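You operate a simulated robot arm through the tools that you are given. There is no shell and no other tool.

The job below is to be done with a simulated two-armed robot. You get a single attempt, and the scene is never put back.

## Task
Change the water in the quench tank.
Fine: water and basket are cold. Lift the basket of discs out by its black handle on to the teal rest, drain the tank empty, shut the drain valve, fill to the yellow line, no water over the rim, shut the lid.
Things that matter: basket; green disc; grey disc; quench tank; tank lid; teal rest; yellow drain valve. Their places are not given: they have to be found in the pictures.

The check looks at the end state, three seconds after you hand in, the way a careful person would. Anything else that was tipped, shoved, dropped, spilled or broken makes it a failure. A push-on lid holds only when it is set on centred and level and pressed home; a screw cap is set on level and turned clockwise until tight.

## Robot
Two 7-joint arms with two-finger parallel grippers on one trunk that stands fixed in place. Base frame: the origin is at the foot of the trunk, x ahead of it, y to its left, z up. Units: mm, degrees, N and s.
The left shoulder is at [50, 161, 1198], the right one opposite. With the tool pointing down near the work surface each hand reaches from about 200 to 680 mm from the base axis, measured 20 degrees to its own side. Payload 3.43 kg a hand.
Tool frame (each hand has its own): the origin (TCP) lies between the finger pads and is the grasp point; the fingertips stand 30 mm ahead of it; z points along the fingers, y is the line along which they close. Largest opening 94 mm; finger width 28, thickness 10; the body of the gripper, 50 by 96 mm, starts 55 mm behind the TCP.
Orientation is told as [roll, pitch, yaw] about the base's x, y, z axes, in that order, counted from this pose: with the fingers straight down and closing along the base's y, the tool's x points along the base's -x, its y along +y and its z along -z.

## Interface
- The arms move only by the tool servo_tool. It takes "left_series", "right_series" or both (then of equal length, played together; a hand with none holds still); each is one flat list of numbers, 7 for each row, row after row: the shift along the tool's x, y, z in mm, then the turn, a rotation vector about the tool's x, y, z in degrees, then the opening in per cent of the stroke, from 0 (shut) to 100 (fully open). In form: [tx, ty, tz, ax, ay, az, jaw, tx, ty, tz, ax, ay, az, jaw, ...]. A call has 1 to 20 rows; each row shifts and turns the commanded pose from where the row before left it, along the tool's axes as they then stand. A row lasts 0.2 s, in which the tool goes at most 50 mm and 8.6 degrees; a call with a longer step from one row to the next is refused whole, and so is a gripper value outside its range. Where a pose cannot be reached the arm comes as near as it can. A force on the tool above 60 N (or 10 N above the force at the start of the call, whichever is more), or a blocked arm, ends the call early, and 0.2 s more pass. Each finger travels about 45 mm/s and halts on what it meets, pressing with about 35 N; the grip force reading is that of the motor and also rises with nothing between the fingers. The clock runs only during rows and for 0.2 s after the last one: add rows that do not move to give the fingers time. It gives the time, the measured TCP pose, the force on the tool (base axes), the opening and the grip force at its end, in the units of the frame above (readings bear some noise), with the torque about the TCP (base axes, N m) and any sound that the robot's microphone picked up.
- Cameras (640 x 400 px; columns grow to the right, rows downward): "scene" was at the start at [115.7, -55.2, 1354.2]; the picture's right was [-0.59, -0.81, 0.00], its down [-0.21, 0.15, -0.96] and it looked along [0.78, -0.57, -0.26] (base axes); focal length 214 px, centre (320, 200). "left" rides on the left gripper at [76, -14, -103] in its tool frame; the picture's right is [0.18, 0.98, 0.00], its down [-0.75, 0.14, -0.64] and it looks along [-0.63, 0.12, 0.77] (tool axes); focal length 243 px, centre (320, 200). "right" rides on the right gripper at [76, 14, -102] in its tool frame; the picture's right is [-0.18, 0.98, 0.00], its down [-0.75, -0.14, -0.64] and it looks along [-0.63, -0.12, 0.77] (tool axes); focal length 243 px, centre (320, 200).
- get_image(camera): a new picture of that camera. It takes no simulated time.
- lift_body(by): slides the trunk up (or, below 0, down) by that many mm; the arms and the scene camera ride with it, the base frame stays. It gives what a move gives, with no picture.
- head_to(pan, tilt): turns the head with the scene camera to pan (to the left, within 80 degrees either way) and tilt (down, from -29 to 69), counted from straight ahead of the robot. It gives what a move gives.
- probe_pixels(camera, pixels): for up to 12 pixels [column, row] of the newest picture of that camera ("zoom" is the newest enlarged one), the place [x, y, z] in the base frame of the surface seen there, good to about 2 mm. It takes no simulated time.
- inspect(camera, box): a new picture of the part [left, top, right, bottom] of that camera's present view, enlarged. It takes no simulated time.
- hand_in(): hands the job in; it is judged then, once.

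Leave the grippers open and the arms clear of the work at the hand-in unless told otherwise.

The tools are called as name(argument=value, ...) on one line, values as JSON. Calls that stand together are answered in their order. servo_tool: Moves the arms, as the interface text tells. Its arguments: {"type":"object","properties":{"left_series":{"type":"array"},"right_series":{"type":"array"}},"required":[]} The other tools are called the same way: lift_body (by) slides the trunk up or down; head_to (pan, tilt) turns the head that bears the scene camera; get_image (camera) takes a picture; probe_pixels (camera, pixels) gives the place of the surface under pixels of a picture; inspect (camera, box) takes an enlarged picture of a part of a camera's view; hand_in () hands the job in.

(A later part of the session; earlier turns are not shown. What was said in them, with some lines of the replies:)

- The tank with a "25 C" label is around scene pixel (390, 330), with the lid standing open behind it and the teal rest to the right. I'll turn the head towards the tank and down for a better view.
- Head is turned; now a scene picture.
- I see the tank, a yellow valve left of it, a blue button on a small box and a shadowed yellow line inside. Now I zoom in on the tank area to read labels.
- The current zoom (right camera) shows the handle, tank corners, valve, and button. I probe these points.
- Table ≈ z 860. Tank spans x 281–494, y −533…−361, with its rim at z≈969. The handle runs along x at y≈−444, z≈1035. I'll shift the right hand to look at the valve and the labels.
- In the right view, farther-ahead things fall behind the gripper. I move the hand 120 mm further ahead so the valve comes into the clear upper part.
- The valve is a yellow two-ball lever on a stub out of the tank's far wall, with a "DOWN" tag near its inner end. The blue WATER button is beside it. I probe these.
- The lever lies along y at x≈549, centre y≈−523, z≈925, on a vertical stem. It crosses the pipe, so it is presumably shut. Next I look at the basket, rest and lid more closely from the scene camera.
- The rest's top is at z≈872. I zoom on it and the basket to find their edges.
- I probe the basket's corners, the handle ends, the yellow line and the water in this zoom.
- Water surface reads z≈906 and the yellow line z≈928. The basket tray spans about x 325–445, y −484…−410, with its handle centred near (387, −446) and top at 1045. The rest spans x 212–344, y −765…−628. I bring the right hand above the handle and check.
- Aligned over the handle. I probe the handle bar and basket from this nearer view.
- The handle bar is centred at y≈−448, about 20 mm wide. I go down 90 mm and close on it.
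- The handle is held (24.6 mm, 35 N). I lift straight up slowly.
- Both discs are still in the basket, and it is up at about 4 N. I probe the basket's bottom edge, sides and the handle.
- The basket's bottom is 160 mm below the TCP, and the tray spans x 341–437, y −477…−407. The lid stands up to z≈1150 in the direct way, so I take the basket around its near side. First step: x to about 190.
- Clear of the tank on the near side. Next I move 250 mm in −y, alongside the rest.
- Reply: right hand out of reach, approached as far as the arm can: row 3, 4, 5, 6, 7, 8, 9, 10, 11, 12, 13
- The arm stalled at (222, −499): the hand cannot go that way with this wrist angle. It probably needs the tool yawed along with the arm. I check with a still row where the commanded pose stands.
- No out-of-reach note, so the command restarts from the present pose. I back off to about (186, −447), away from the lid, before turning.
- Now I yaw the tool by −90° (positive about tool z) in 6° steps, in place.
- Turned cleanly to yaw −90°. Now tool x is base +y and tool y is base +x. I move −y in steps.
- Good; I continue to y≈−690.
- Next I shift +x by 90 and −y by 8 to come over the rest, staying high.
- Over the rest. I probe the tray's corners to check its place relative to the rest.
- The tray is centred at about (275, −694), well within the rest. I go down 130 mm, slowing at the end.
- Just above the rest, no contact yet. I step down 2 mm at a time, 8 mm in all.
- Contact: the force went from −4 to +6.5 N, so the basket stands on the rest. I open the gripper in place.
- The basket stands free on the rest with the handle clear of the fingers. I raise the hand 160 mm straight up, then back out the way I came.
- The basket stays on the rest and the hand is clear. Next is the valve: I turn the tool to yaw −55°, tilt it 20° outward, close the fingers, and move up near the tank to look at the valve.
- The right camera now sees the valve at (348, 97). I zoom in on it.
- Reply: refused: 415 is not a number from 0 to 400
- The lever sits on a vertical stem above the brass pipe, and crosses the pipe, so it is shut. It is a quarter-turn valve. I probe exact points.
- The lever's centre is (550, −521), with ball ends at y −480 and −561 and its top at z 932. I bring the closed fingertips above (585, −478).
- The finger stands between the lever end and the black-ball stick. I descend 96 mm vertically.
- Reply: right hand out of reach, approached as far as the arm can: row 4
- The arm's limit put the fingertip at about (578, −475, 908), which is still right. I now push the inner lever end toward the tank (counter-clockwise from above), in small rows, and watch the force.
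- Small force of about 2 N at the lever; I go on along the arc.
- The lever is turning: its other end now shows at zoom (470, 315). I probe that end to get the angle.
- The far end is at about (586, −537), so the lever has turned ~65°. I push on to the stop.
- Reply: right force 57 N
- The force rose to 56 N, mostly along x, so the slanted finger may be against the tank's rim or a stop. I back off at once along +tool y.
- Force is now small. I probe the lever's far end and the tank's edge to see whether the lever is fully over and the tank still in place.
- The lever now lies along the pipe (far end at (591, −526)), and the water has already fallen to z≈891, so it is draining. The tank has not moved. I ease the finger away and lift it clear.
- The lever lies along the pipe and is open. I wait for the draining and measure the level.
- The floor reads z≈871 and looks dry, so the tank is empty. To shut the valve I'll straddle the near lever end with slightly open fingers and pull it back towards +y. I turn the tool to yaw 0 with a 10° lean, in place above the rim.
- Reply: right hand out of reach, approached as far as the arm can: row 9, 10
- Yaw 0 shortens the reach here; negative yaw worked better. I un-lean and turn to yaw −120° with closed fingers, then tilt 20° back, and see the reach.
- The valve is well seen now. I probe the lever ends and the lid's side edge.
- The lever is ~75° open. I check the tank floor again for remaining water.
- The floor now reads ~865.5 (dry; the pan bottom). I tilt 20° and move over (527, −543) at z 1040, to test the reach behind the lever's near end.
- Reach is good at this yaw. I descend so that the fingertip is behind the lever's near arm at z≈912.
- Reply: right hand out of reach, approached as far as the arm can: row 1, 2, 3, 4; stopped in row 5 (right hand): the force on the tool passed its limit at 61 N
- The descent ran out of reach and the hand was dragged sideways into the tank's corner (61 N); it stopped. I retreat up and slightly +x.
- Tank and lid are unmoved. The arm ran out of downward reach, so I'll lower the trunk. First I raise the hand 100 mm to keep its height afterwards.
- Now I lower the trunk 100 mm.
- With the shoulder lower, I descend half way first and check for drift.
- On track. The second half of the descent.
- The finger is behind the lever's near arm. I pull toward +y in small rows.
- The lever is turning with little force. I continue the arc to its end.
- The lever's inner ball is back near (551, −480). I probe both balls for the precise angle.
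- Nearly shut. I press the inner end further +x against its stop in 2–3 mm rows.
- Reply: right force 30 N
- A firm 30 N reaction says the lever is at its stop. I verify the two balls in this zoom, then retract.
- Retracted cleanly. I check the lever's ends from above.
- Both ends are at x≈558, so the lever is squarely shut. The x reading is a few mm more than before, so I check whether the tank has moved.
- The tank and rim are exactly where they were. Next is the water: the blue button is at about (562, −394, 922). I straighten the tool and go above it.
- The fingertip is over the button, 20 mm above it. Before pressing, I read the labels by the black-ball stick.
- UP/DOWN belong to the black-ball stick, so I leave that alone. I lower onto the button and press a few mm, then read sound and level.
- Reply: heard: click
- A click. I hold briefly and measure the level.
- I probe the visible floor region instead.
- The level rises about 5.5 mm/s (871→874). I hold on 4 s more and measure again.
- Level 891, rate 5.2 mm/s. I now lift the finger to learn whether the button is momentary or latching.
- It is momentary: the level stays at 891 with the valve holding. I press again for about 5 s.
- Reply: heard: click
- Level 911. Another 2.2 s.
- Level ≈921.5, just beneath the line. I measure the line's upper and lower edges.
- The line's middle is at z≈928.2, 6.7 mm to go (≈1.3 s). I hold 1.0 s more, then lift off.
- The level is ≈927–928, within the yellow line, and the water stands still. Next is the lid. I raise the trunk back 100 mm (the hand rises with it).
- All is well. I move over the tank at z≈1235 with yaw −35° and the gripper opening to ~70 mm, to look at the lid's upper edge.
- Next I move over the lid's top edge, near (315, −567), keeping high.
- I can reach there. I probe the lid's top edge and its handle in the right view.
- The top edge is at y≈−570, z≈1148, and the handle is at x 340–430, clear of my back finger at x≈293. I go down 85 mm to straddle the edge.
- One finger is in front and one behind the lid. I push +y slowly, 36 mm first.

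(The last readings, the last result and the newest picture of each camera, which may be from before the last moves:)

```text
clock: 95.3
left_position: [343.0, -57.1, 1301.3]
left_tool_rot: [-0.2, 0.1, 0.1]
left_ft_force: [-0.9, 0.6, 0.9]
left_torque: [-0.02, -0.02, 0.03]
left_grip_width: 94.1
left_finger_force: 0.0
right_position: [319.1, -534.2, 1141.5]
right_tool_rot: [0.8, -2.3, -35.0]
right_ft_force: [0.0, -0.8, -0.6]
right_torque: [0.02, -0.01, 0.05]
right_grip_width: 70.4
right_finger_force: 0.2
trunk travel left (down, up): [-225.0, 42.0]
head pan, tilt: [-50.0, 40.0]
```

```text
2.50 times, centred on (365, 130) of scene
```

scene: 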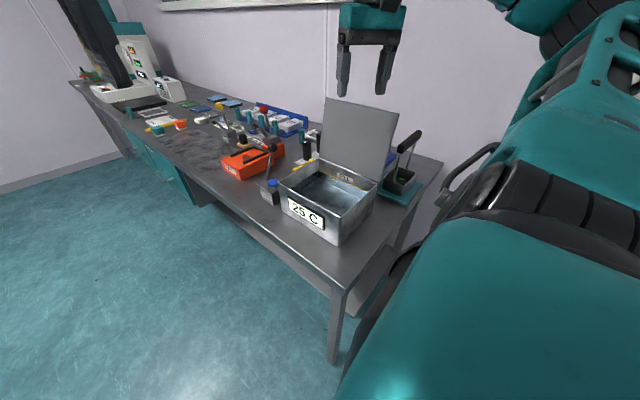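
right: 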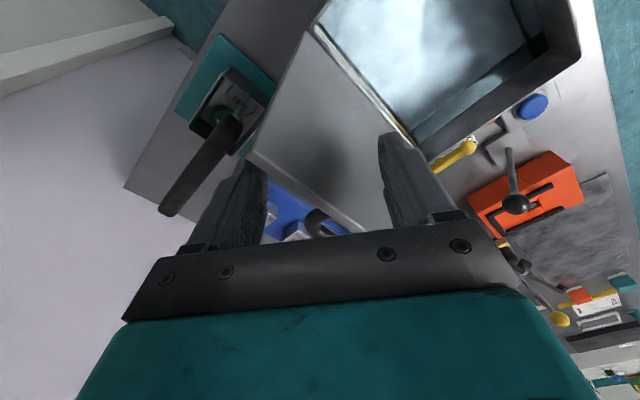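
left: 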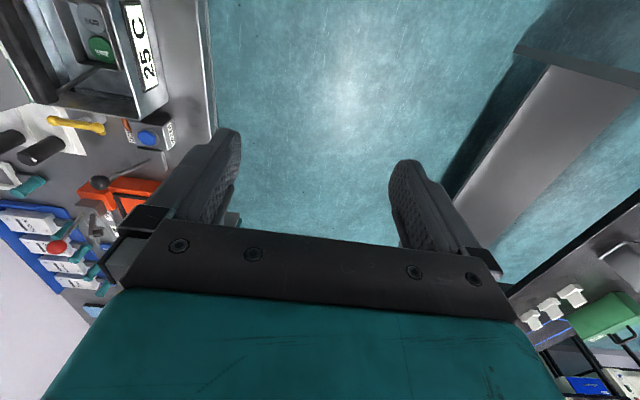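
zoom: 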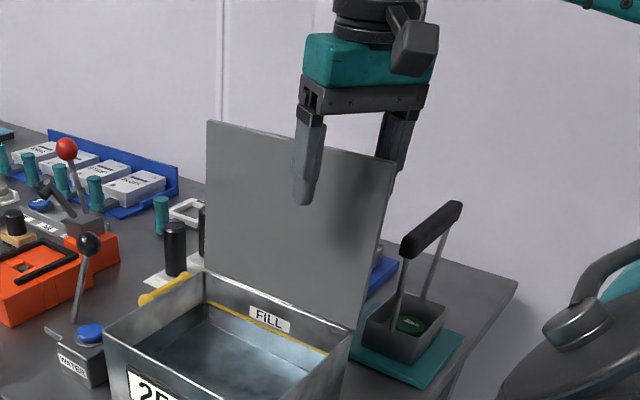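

The lid follows lightly. Another 40 mm.

servo_tool(right_series=[5.7, 8.2, 0, 0, 0, 0, 74.5, 5.7, 8.2, 0, 0, 0, 0, 74.5, 5.7, 8.2, 0, 0, 0, 0, 74.5, 5.7, 8.2, 0, 0, 0, 0, 74.5, 0, 0, 0, 0, 0, 0, 74.5])

inspect(camera="scene", box=[290, 50, 440, 210])

get_image(camera="right")

```text
clock: 96.5
left_position: [342.1, -57.3, 1301.7]
left_tool_rot: [-0.1, 0.0, 0.2]
left_ft_force: [0.4, -0.1, -0.2]
left_torque: [-0.02, -0.03, -0.03]
left_grip_width: 93.7
left_finger_force: 0.0
right_position: [319.8, -493.5, 1141.1]
right_tool_rot: [0.9, -2.3, -35.2]
right_ft_force: [-0.8, -0.4, -0.2]
right_torque: [-0.03, 0.0, 0.01]
right_grip_width: 70.4
right_finger_force: 0.4
trunk travel left (down, up): [-225.0, 42.0]
head pan, tilt: [-50.0, 40.0]
```

```text
2.50 times, centred on (365, 130) of scene
```

zoom: 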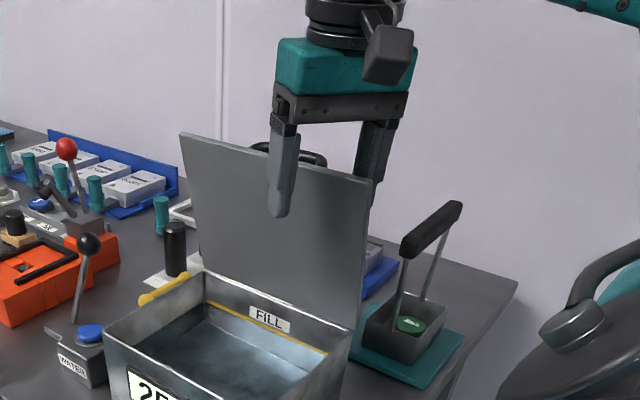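

```text
taken
```

right: 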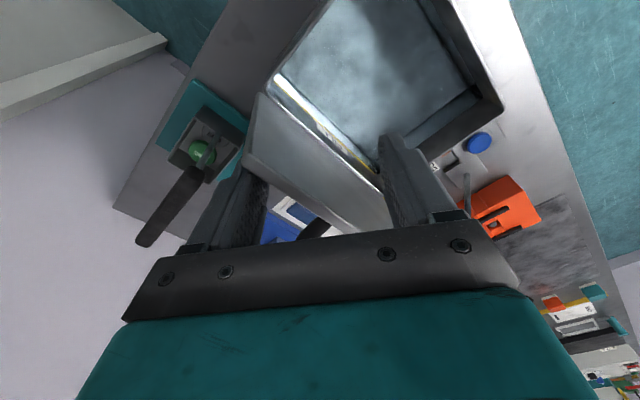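

I probe the lid's top edge for its angle.

inspect(camera="scene", box=[290, 50, 440, 210])

probe_pixels(camera="zoom", pixels=[[185, 140], [240, 152], [345, 180], [366, 185], [352, 322], [230, 250], [310, 160]])

```text
2.50 times, centred on (365, 130) of scene
```

zoom: 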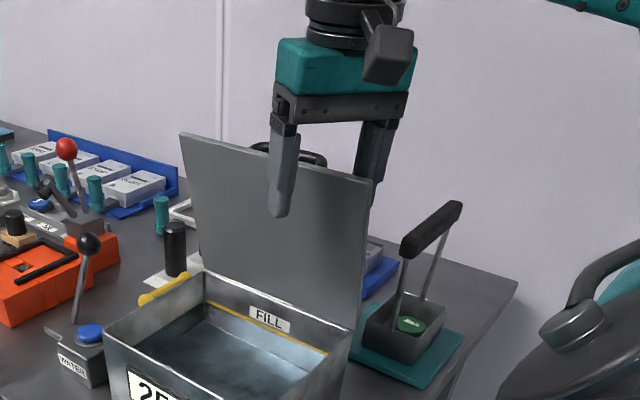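

```text
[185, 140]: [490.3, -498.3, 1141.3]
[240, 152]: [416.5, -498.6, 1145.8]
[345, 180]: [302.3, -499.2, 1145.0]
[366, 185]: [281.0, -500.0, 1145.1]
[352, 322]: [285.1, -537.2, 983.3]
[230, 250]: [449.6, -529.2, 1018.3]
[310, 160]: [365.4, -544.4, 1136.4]
```

The lid is 12° past upright and still held between the fingers. I follow the arc: +48 mm in y, −11 in z.

servo_tool(right_series=[6.9, 9.83, 2.75, 0, 0, 0, 74.5, 6.9, 9.83, 2.75, 0, 0, 0, 74.5, 6.9, 9.83, 2.75, 0, 0, 0, 74.5, 6.9, 9.83, 2.75, 0, 0, 0, 74.5, 0, 0, 0, 0, 0, 0, 74.5])

inspect(camera="scene", box=[290, 50, 440, 210])

get_image(camera="right")

```text
clock: 97.7
left_position: [342.6, -58.3, 1301.6]
left_tool_rot: [-0.1, 0.0, 0.1]
left_ft_force: [-0.6, -0.3, 0.3]
left_torque: [-0.03, -0.01, 0.0]
left_grip_width: 93.9
left_finger_force: 0.1
right_position: [320.5, -446.4, 1131.6]
right_tool_rot: [0.9, -2.3, -35.1]
right_ft_force: [0.8, -0.8, -0.1]
right_torque: [0.01, 0.02, 0.03]
right_grip_width: 69.8
right_finger_force: 0.1
trunk travel left (down, up): [-225.0, 42.0]
head pan, tilt: [-50.0, 40.0]
```

```text
2.50 times, centred on (365, 130) of scene
```

zoom: 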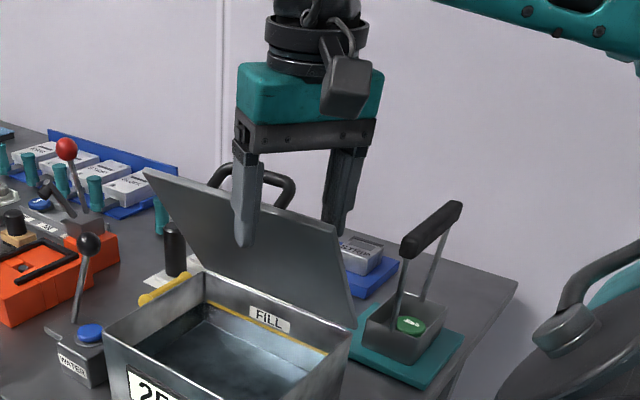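

```text
taken
```

right: 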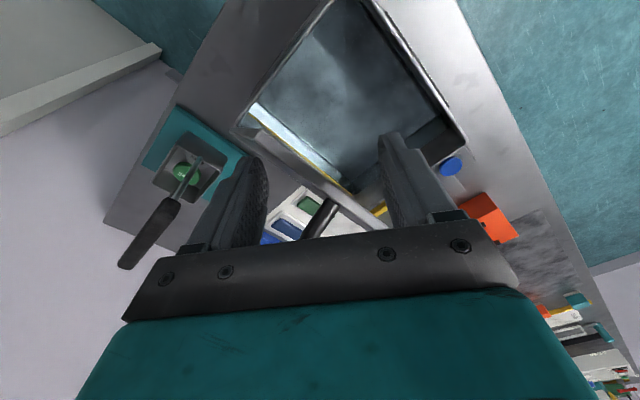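

The lid is at ~30° past upright, controlled. Next: to about 45°.

servo_tool(right_series=[6.3, 9, 7.7, 0, 0, 0, 74.5, 6.3, 9, 7.7, 0, 0, 0, 74.5, 6.3, 9, 7.7, 0, 0, 0, 74.5, 0, 0, 0, 0, 0, 0, 74.5])

inspect(camera="scene", box=[290, 50, 440, 210])

probe_pixels(camera="zoom", pixels=[[150, 195], [200, 210], [320, 245], [300, 240]])

```text
clock: 98.7
left_position: [342.4, -56.2, 1300.7]
left_tool_rot: [-0.1, 0.0, 0.1]
left_ft_force: [-0.8, -0.5, 0.2]
left_torque: [-0.02, -0.01, 0.03]
left_grip_width: 94.1
left_finger_force: 0.0
right_position: [320.7, -412.4, 1108.6]
right_tool_rot: [0.8, -2.3, -35.0]
right_ft_force: [0.0, -0.2, 0.1]
right_torque: [0.02, 0.02, 0.01]
right_grip_width: 70.1
right_finger_force: 0.1
trunk travel left (down, up): [-225.0, 42.0]
head pan, tilt: [-50.0, 40.0]
```

```text
2.50 times, centred on (365, 130) of scene
```

zoom: 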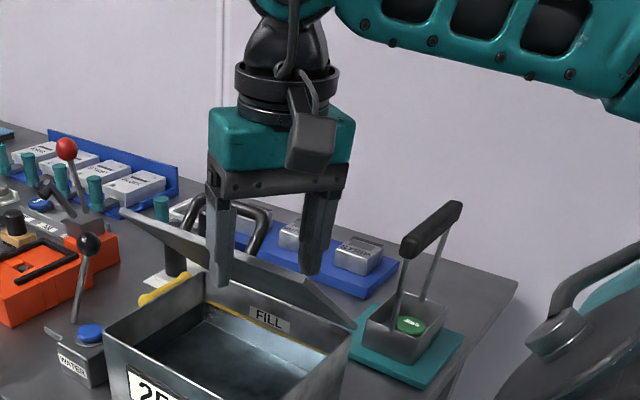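

```text
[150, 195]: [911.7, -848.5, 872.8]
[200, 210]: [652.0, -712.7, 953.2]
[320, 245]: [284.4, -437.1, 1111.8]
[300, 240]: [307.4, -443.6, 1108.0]
```

The lid is about at mid way. On to ~60°.

servo_tool(right_series=[4.2, 6, 10.4, 0, 0, 0, 74.5, 4.2, 6, 10.4, 0, 0, 0, 74.5, 4.2, 6, 10.4, 0, 0, 0, 74.5, 0, 0, 0, 0, 0, 0, 74.5])

inspect(camera="scene", box=[270, 70, 440, 240])

get_image(camera="right")

```text
clock: 99.7
left_position: [342.5, -56.8, 1301.2]
left_tool_rot: [0.0, 0.0, 0.1]
left_ft_force: [-0.7, 0.0, -0.7]
left_torque: [-0.04, -0.02, -0.01]
left_grip_width: 93.9
left_finger_force: 0.1
right_position: [323.1, -391.9, 1074.7]
right_tool_rot: [0.9, -2.3, -35.2]
right_ft_force: [0.6, 0.2, -0.7]
right_torque: [0.02, -0.01, 0.01]
right_grip_width: 69.8
right_finger_force: 0.0
trunk travel left (down, up): [-225.0, 42.0]
head pan, tilt: [-50.0, 40.0]
```

```text
2.35 times, centred on (355, 155) of scene
```

zoom: 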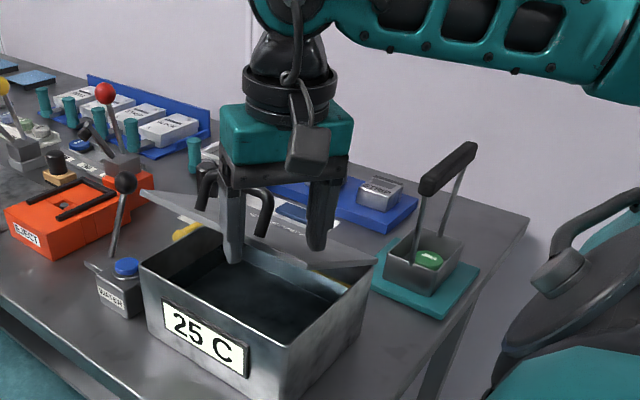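

```text
taken
```

right: 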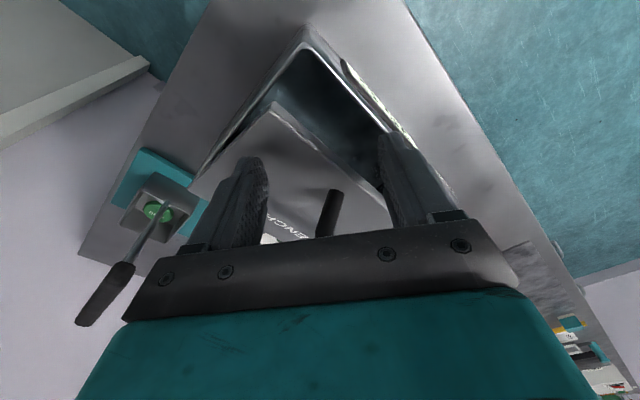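

The lid is at roughly 60°, its outer face reading "...ENCH". I probe its free edge.

probe_pixels(camera="right", pixels=[[278, 112], [320, 150], [350, 178], [230, 155], [200, 185], [290, 180], [310, 35]])

```text
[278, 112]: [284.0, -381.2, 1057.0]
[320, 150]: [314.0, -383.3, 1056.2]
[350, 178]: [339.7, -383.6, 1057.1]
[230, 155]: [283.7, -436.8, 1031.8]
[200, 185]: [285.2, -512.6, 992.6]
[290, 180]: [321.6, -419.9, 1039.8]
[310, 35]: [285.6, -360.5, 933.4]
```

The free edge is at (y −382, z 1057). The hinge holds by friction while the back finger pushes. To avoid trapping the front finger I lift straight out, close the fingers, and then press the lid down from above.

servo_tool(right_series=[0, 0, -15, 0, 0, 0, 74.5, 0, 0, -25, 0, 0, 0, 74.5, 0, 0, -25, 0, 0, 0, 74.5, 0, 0, 0, 0, 0, 0, 0, -2, -16.9, 0, 0, 0, 0, 0, 0, 0, 0, 0, 0, 0, 0, 0, 0, 0, 0, 0, 0, 0, 0, 0, 0, 0, 0, 0, 0])

get_image(camera="right")

inspect(camera="scene", box=[270, 70, 440, 240])

```text
clock: 101.5
left_position: [343.0, -56.7, 1300.3]
left_tool_rot: [-0.1, -0.1, 0.1]
left_ft_force: [0.1, 0.0, 0.6]
left_torque: [0.0, -0.01, -0.02]
left_grip_width: 94.2
left_finger_force: 0.1
right_position: [312.7, -404.7, 1139.7]
right_tool_rot: [0.8, -2.2, -35.1]
right_ft_force: [-0.5, 0.3, -0.7]
right_torque: [0.02, -0.03, 0.02]
right_grip_width: 0.0
right_finger_force: 30.9
trunk travel left (down, up): [-225.0, 42.0]
head pan, tilt: [-50.0, 40.0]
```

```text
taken
```

right: 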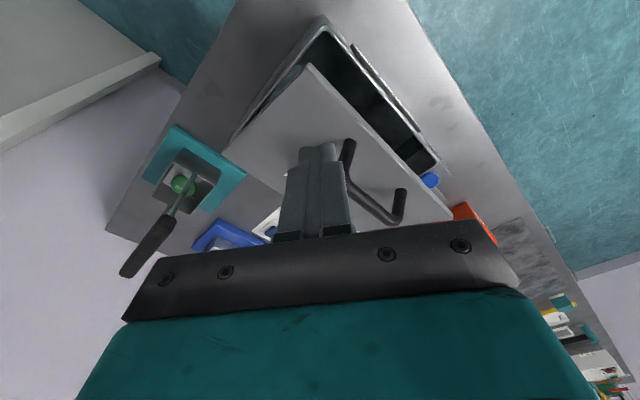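

```text
2.35 times, centred on (355, 155) of scene
```

zoom: 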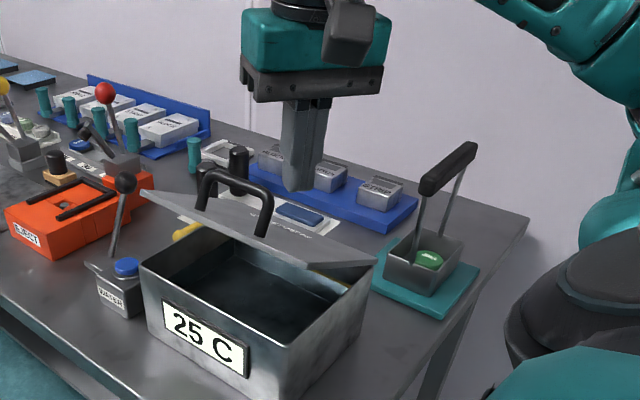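

The lid holds itself. The handle stands at x≥345, clear of my finger at x≈310. I press the lid down vertically.

servo_tool(right_series=[3, -2, 20, 0, 0, 0, 0, 1, 0, 20, 0, 0, 0, 0, 0, 0, 10, 0, 0, 0, 0, 0, 0, 10, 0, 0, 0, 0, 0, 0, 10, 0, 0, 0, 0, 0, 0, 10, 0, 0, 0, 0, 0, 0, 10, 0, 0, 0, 0, 0, 0, 10, 0, 0, 0, 0, 0, 0, 10, 0, 0, 0, 0, 0, 0, 0, 0, 0, 0, 0])

get_image(camera="right")

inspect(camera="scene", box=[270, 70, 440, 240])

```text
clock: 103.7
left_position: [341.9, -56.4, 1301.2]
left_tool_rot: [-0.2, 0.0, 0.0]
left_ft_force: [0.4, 0.2, 0.4]
left_torque: [0.0, 0.03, -0.03]
left_grip_width: 93.9
left_finger_force: 0.0
right_position: [311.2, -405.6, 1031.3]
right_tool_rot: [0.8, -2.3, -35.1]
right_ft_force: [-0.6, -0.1, -0.3]
right_torque: [-0.03, 0.0, 0.0]
right_grip_width: 0.2
right_finger_force: 33.3
trunk travel left (down, up): [-225.0, 42.0]
head pan, tilt: [-50.0, 40.0]
```

```text
taken
```

right: 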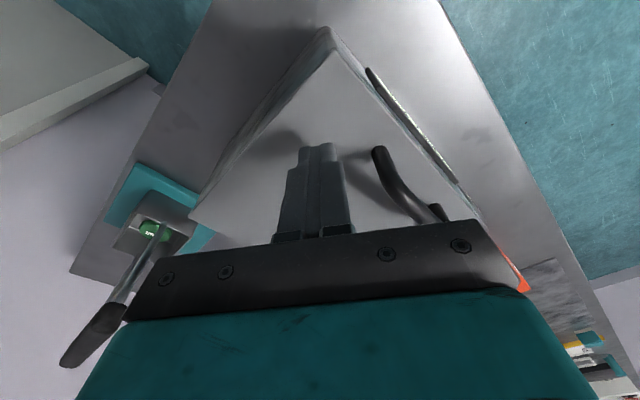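

```text
2.35 times, centred on (355, 155) of scene
```

zoom: 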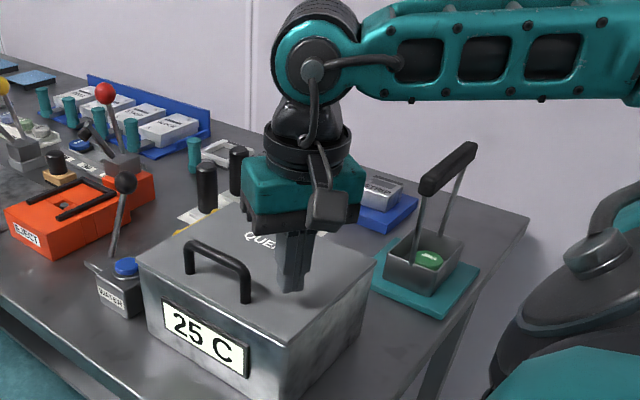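

The lid looks shut. I probe its surface for level, then press gently to confirm.

probe_pixels(camera="zoom", pixels=[[145, 265], [285, 338], [372, 262], [200, 215], [230, 300], [330, 300], [160, 255], [310, 250]])

servo_tool(right_series=[0, 0, 10, 0, 0, 0, 0, 0, 0, 8, 0, 0, 0, 0, 0, 0, 4, 0, 0, 0, 0, 0, 0, 3, 0, 0, 0, 0, 0, 0, 2, 0, 0, 0, 0, 0, 0, 0, 0, 0, 0, 0])

```text
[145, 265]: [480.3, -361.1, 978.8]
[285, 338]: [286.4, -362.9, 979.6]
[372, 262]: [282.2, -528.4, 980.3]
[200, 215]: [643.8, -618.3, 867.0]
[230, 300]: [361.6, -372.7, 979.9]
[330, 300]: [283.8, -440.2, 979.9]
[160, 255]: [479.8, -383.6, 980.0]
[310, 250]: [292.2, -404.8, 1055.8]
```

```text
clock: 105.1
left_position: [340.2, -53.8, 1302.7]
left_tool_rot: [-0.3, -0.2, 0.1]
left_ft_force: [-0.4, -0.3, -0.3]
left_torque: [0.0, -0.02, 0.05]
left_grip_width: 94.2
left_finger_force: 0.2
right_position: [312.4, -406.8, 1008.2]
right_tool_rot: [1.0, -3.3, -35.2]
right_ft_force: [-2.6, -3.5, 53.4]
right_torque: [0.18, 0.67, 0.39]
right_grip_width: 0.0
right_finger_force: 33.3
trunk travel left (down, up): [-225.0, 42.0]
head pan, tilt: [-50.0, 40.0]
```

The lid is level at z≈980 everywhere and took 53 N, so it is shut. I lift off, open the gripper and withdraw to near its starting place.

servo_tool(right_series=[0, 0, -5, 0, 0, 0, 0, 0, 0, -20, 0, 0, 0, 0, 0, 0, -40, 0, 0, 0, 0, 0, 0, -40, 0, 0, 0, 40, 0, 0, -40, 0, 0, 0, 70, 0, 0, -40, 0, 0, 0, 100, 0, 0, -40, 0, 0, 0, 100, 24, 5, 0, 0, 0, 0, 100, 24, 5, 0, 0, 0, 0, 100, 24, 5, 0, 0, 0, 0, 100, 24, 5, 0, 0, 0, 0, 100, 0, 0, 0, 0, 0, 0, 100, 0, 0, 0, 0, 0, 0, 100])

get_image(camera="scene")

inspect(camera="scene", box=[240, 90, 450, 260])

get_image(camera="right")

```text
clock: 107.9
left_position: [343.3, -57.1, 1301.5]
left_tool_rot: [-0.2, -0.1, 0.1]
left_ft_force: [0.0, -0.1, 0.6]
left_torque: [0.03, 0.03, -0.04]
left_grip_width: 94.2
left_finger_force: 0.0
right_position: [236.1, -332.6, 1223.5]
right_tool_rot: [0.9, -2.3, -35.1]
right_ft_force: [0.1, -0.1, -0.2]
right_torque: [0.02, 0.0, -0.03]
right_grip_width: 94.3
right_finger_force: 0.1
trunk travel left (down, up): [-225.0, 42.0]
head pan, tilt: [-50.0, 40.0]
```

```text
taken
```

scene: 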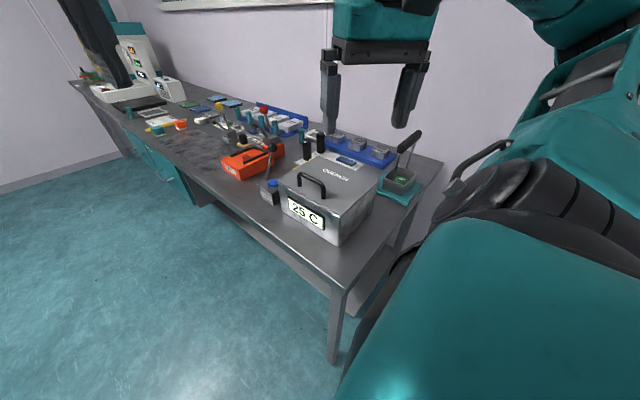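

```text
2.35 times, centred on (345, 175) of scene
```

zoom: 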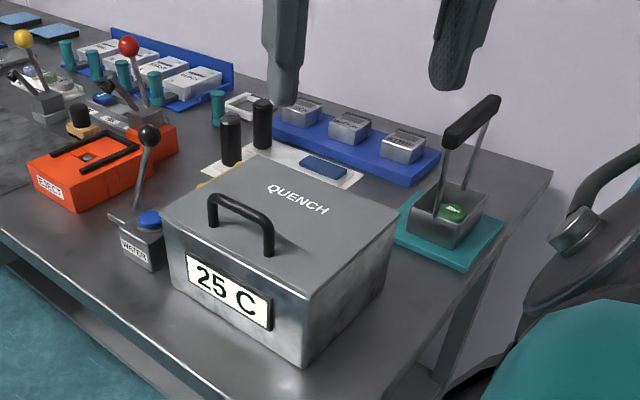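

```text
taken
```

right: 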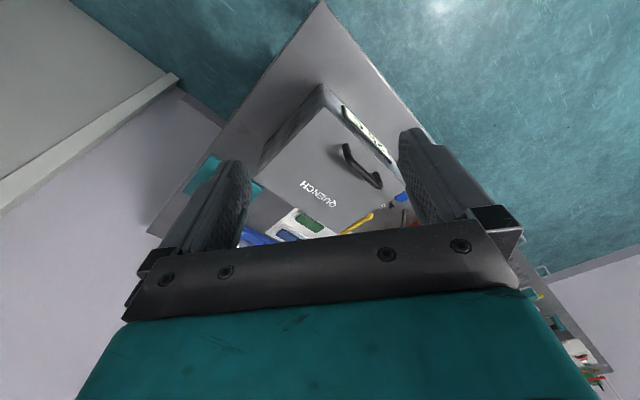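

The lid is shut and level, the basket stands on the teal rest with its discs, and the lever is across the pipe (shut). Arms are clear with grippers open. One last look at the basket's contents and the valve before handing in.

inspect(camera="scene", box=[370, 120, 430, 210])

inspect(camera="right", box=[310, 180, 420, 240])

inspect(camera="left", box=[0, 0, 220, 200])

```text
4.44 times, centred on (400, 165) of scene
```

zoom: 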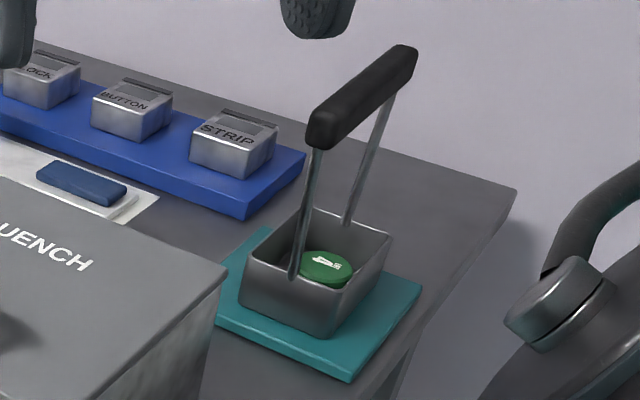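

```text
5.82 times, centred on (365, 210) of right
```

zoom: 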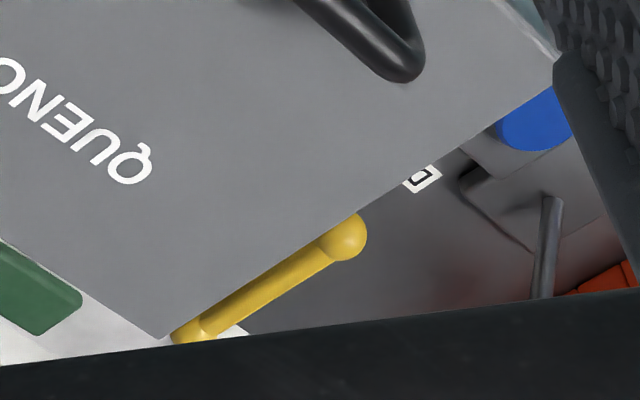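

```text
2.00 times, centred on (110, 100) of left
```

zoom: 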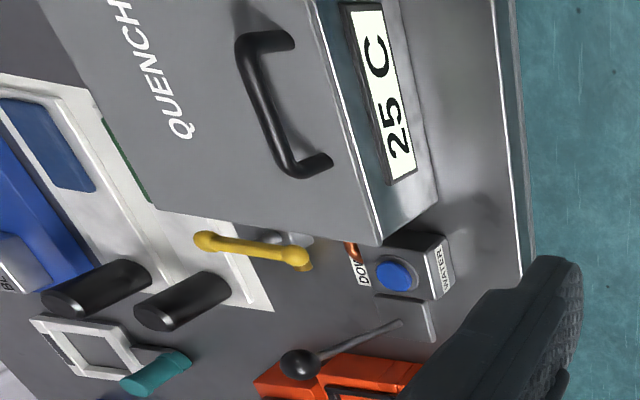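

Everything matches the task: the lever lies parallel to the tank wall (shut), the lid is shut, the basket is on the rest, and nothing else has moved. I hand in.

hand_in()

```text
The job is handed in.
```

I changed the water in the quench tank and handed the job in; I don't have the check's verdict.

- **Basket:** it stands on the teal rest. When I set it down, the green and grey discs were both inside. In the last picture only the green disc is visible, and the near wall of the basket hides the rest of the floor.
- **Drain:** I turned the yellow lever until the water ran out. The tank floor then read dry, about z 865. The lever is back at its stop, parallel to the tank wall as it was at the start.
- **Fill:** the water stands at about z 927. The yellow line runs from roughly z 925 to 930, so the level is on the line. It stayed about 40 mm below the rim, and I saw no spill.
- **Lid:** it is shut, level at z 980 all over, and pressed down with about 53 N.

Two bumps happened while I worked the valve, at about 56 N and 61 N against the tank's edge. I measured the tank, rim and lid afterwards and they had not moved.

Both grippers are open and the arms are clear of the work.
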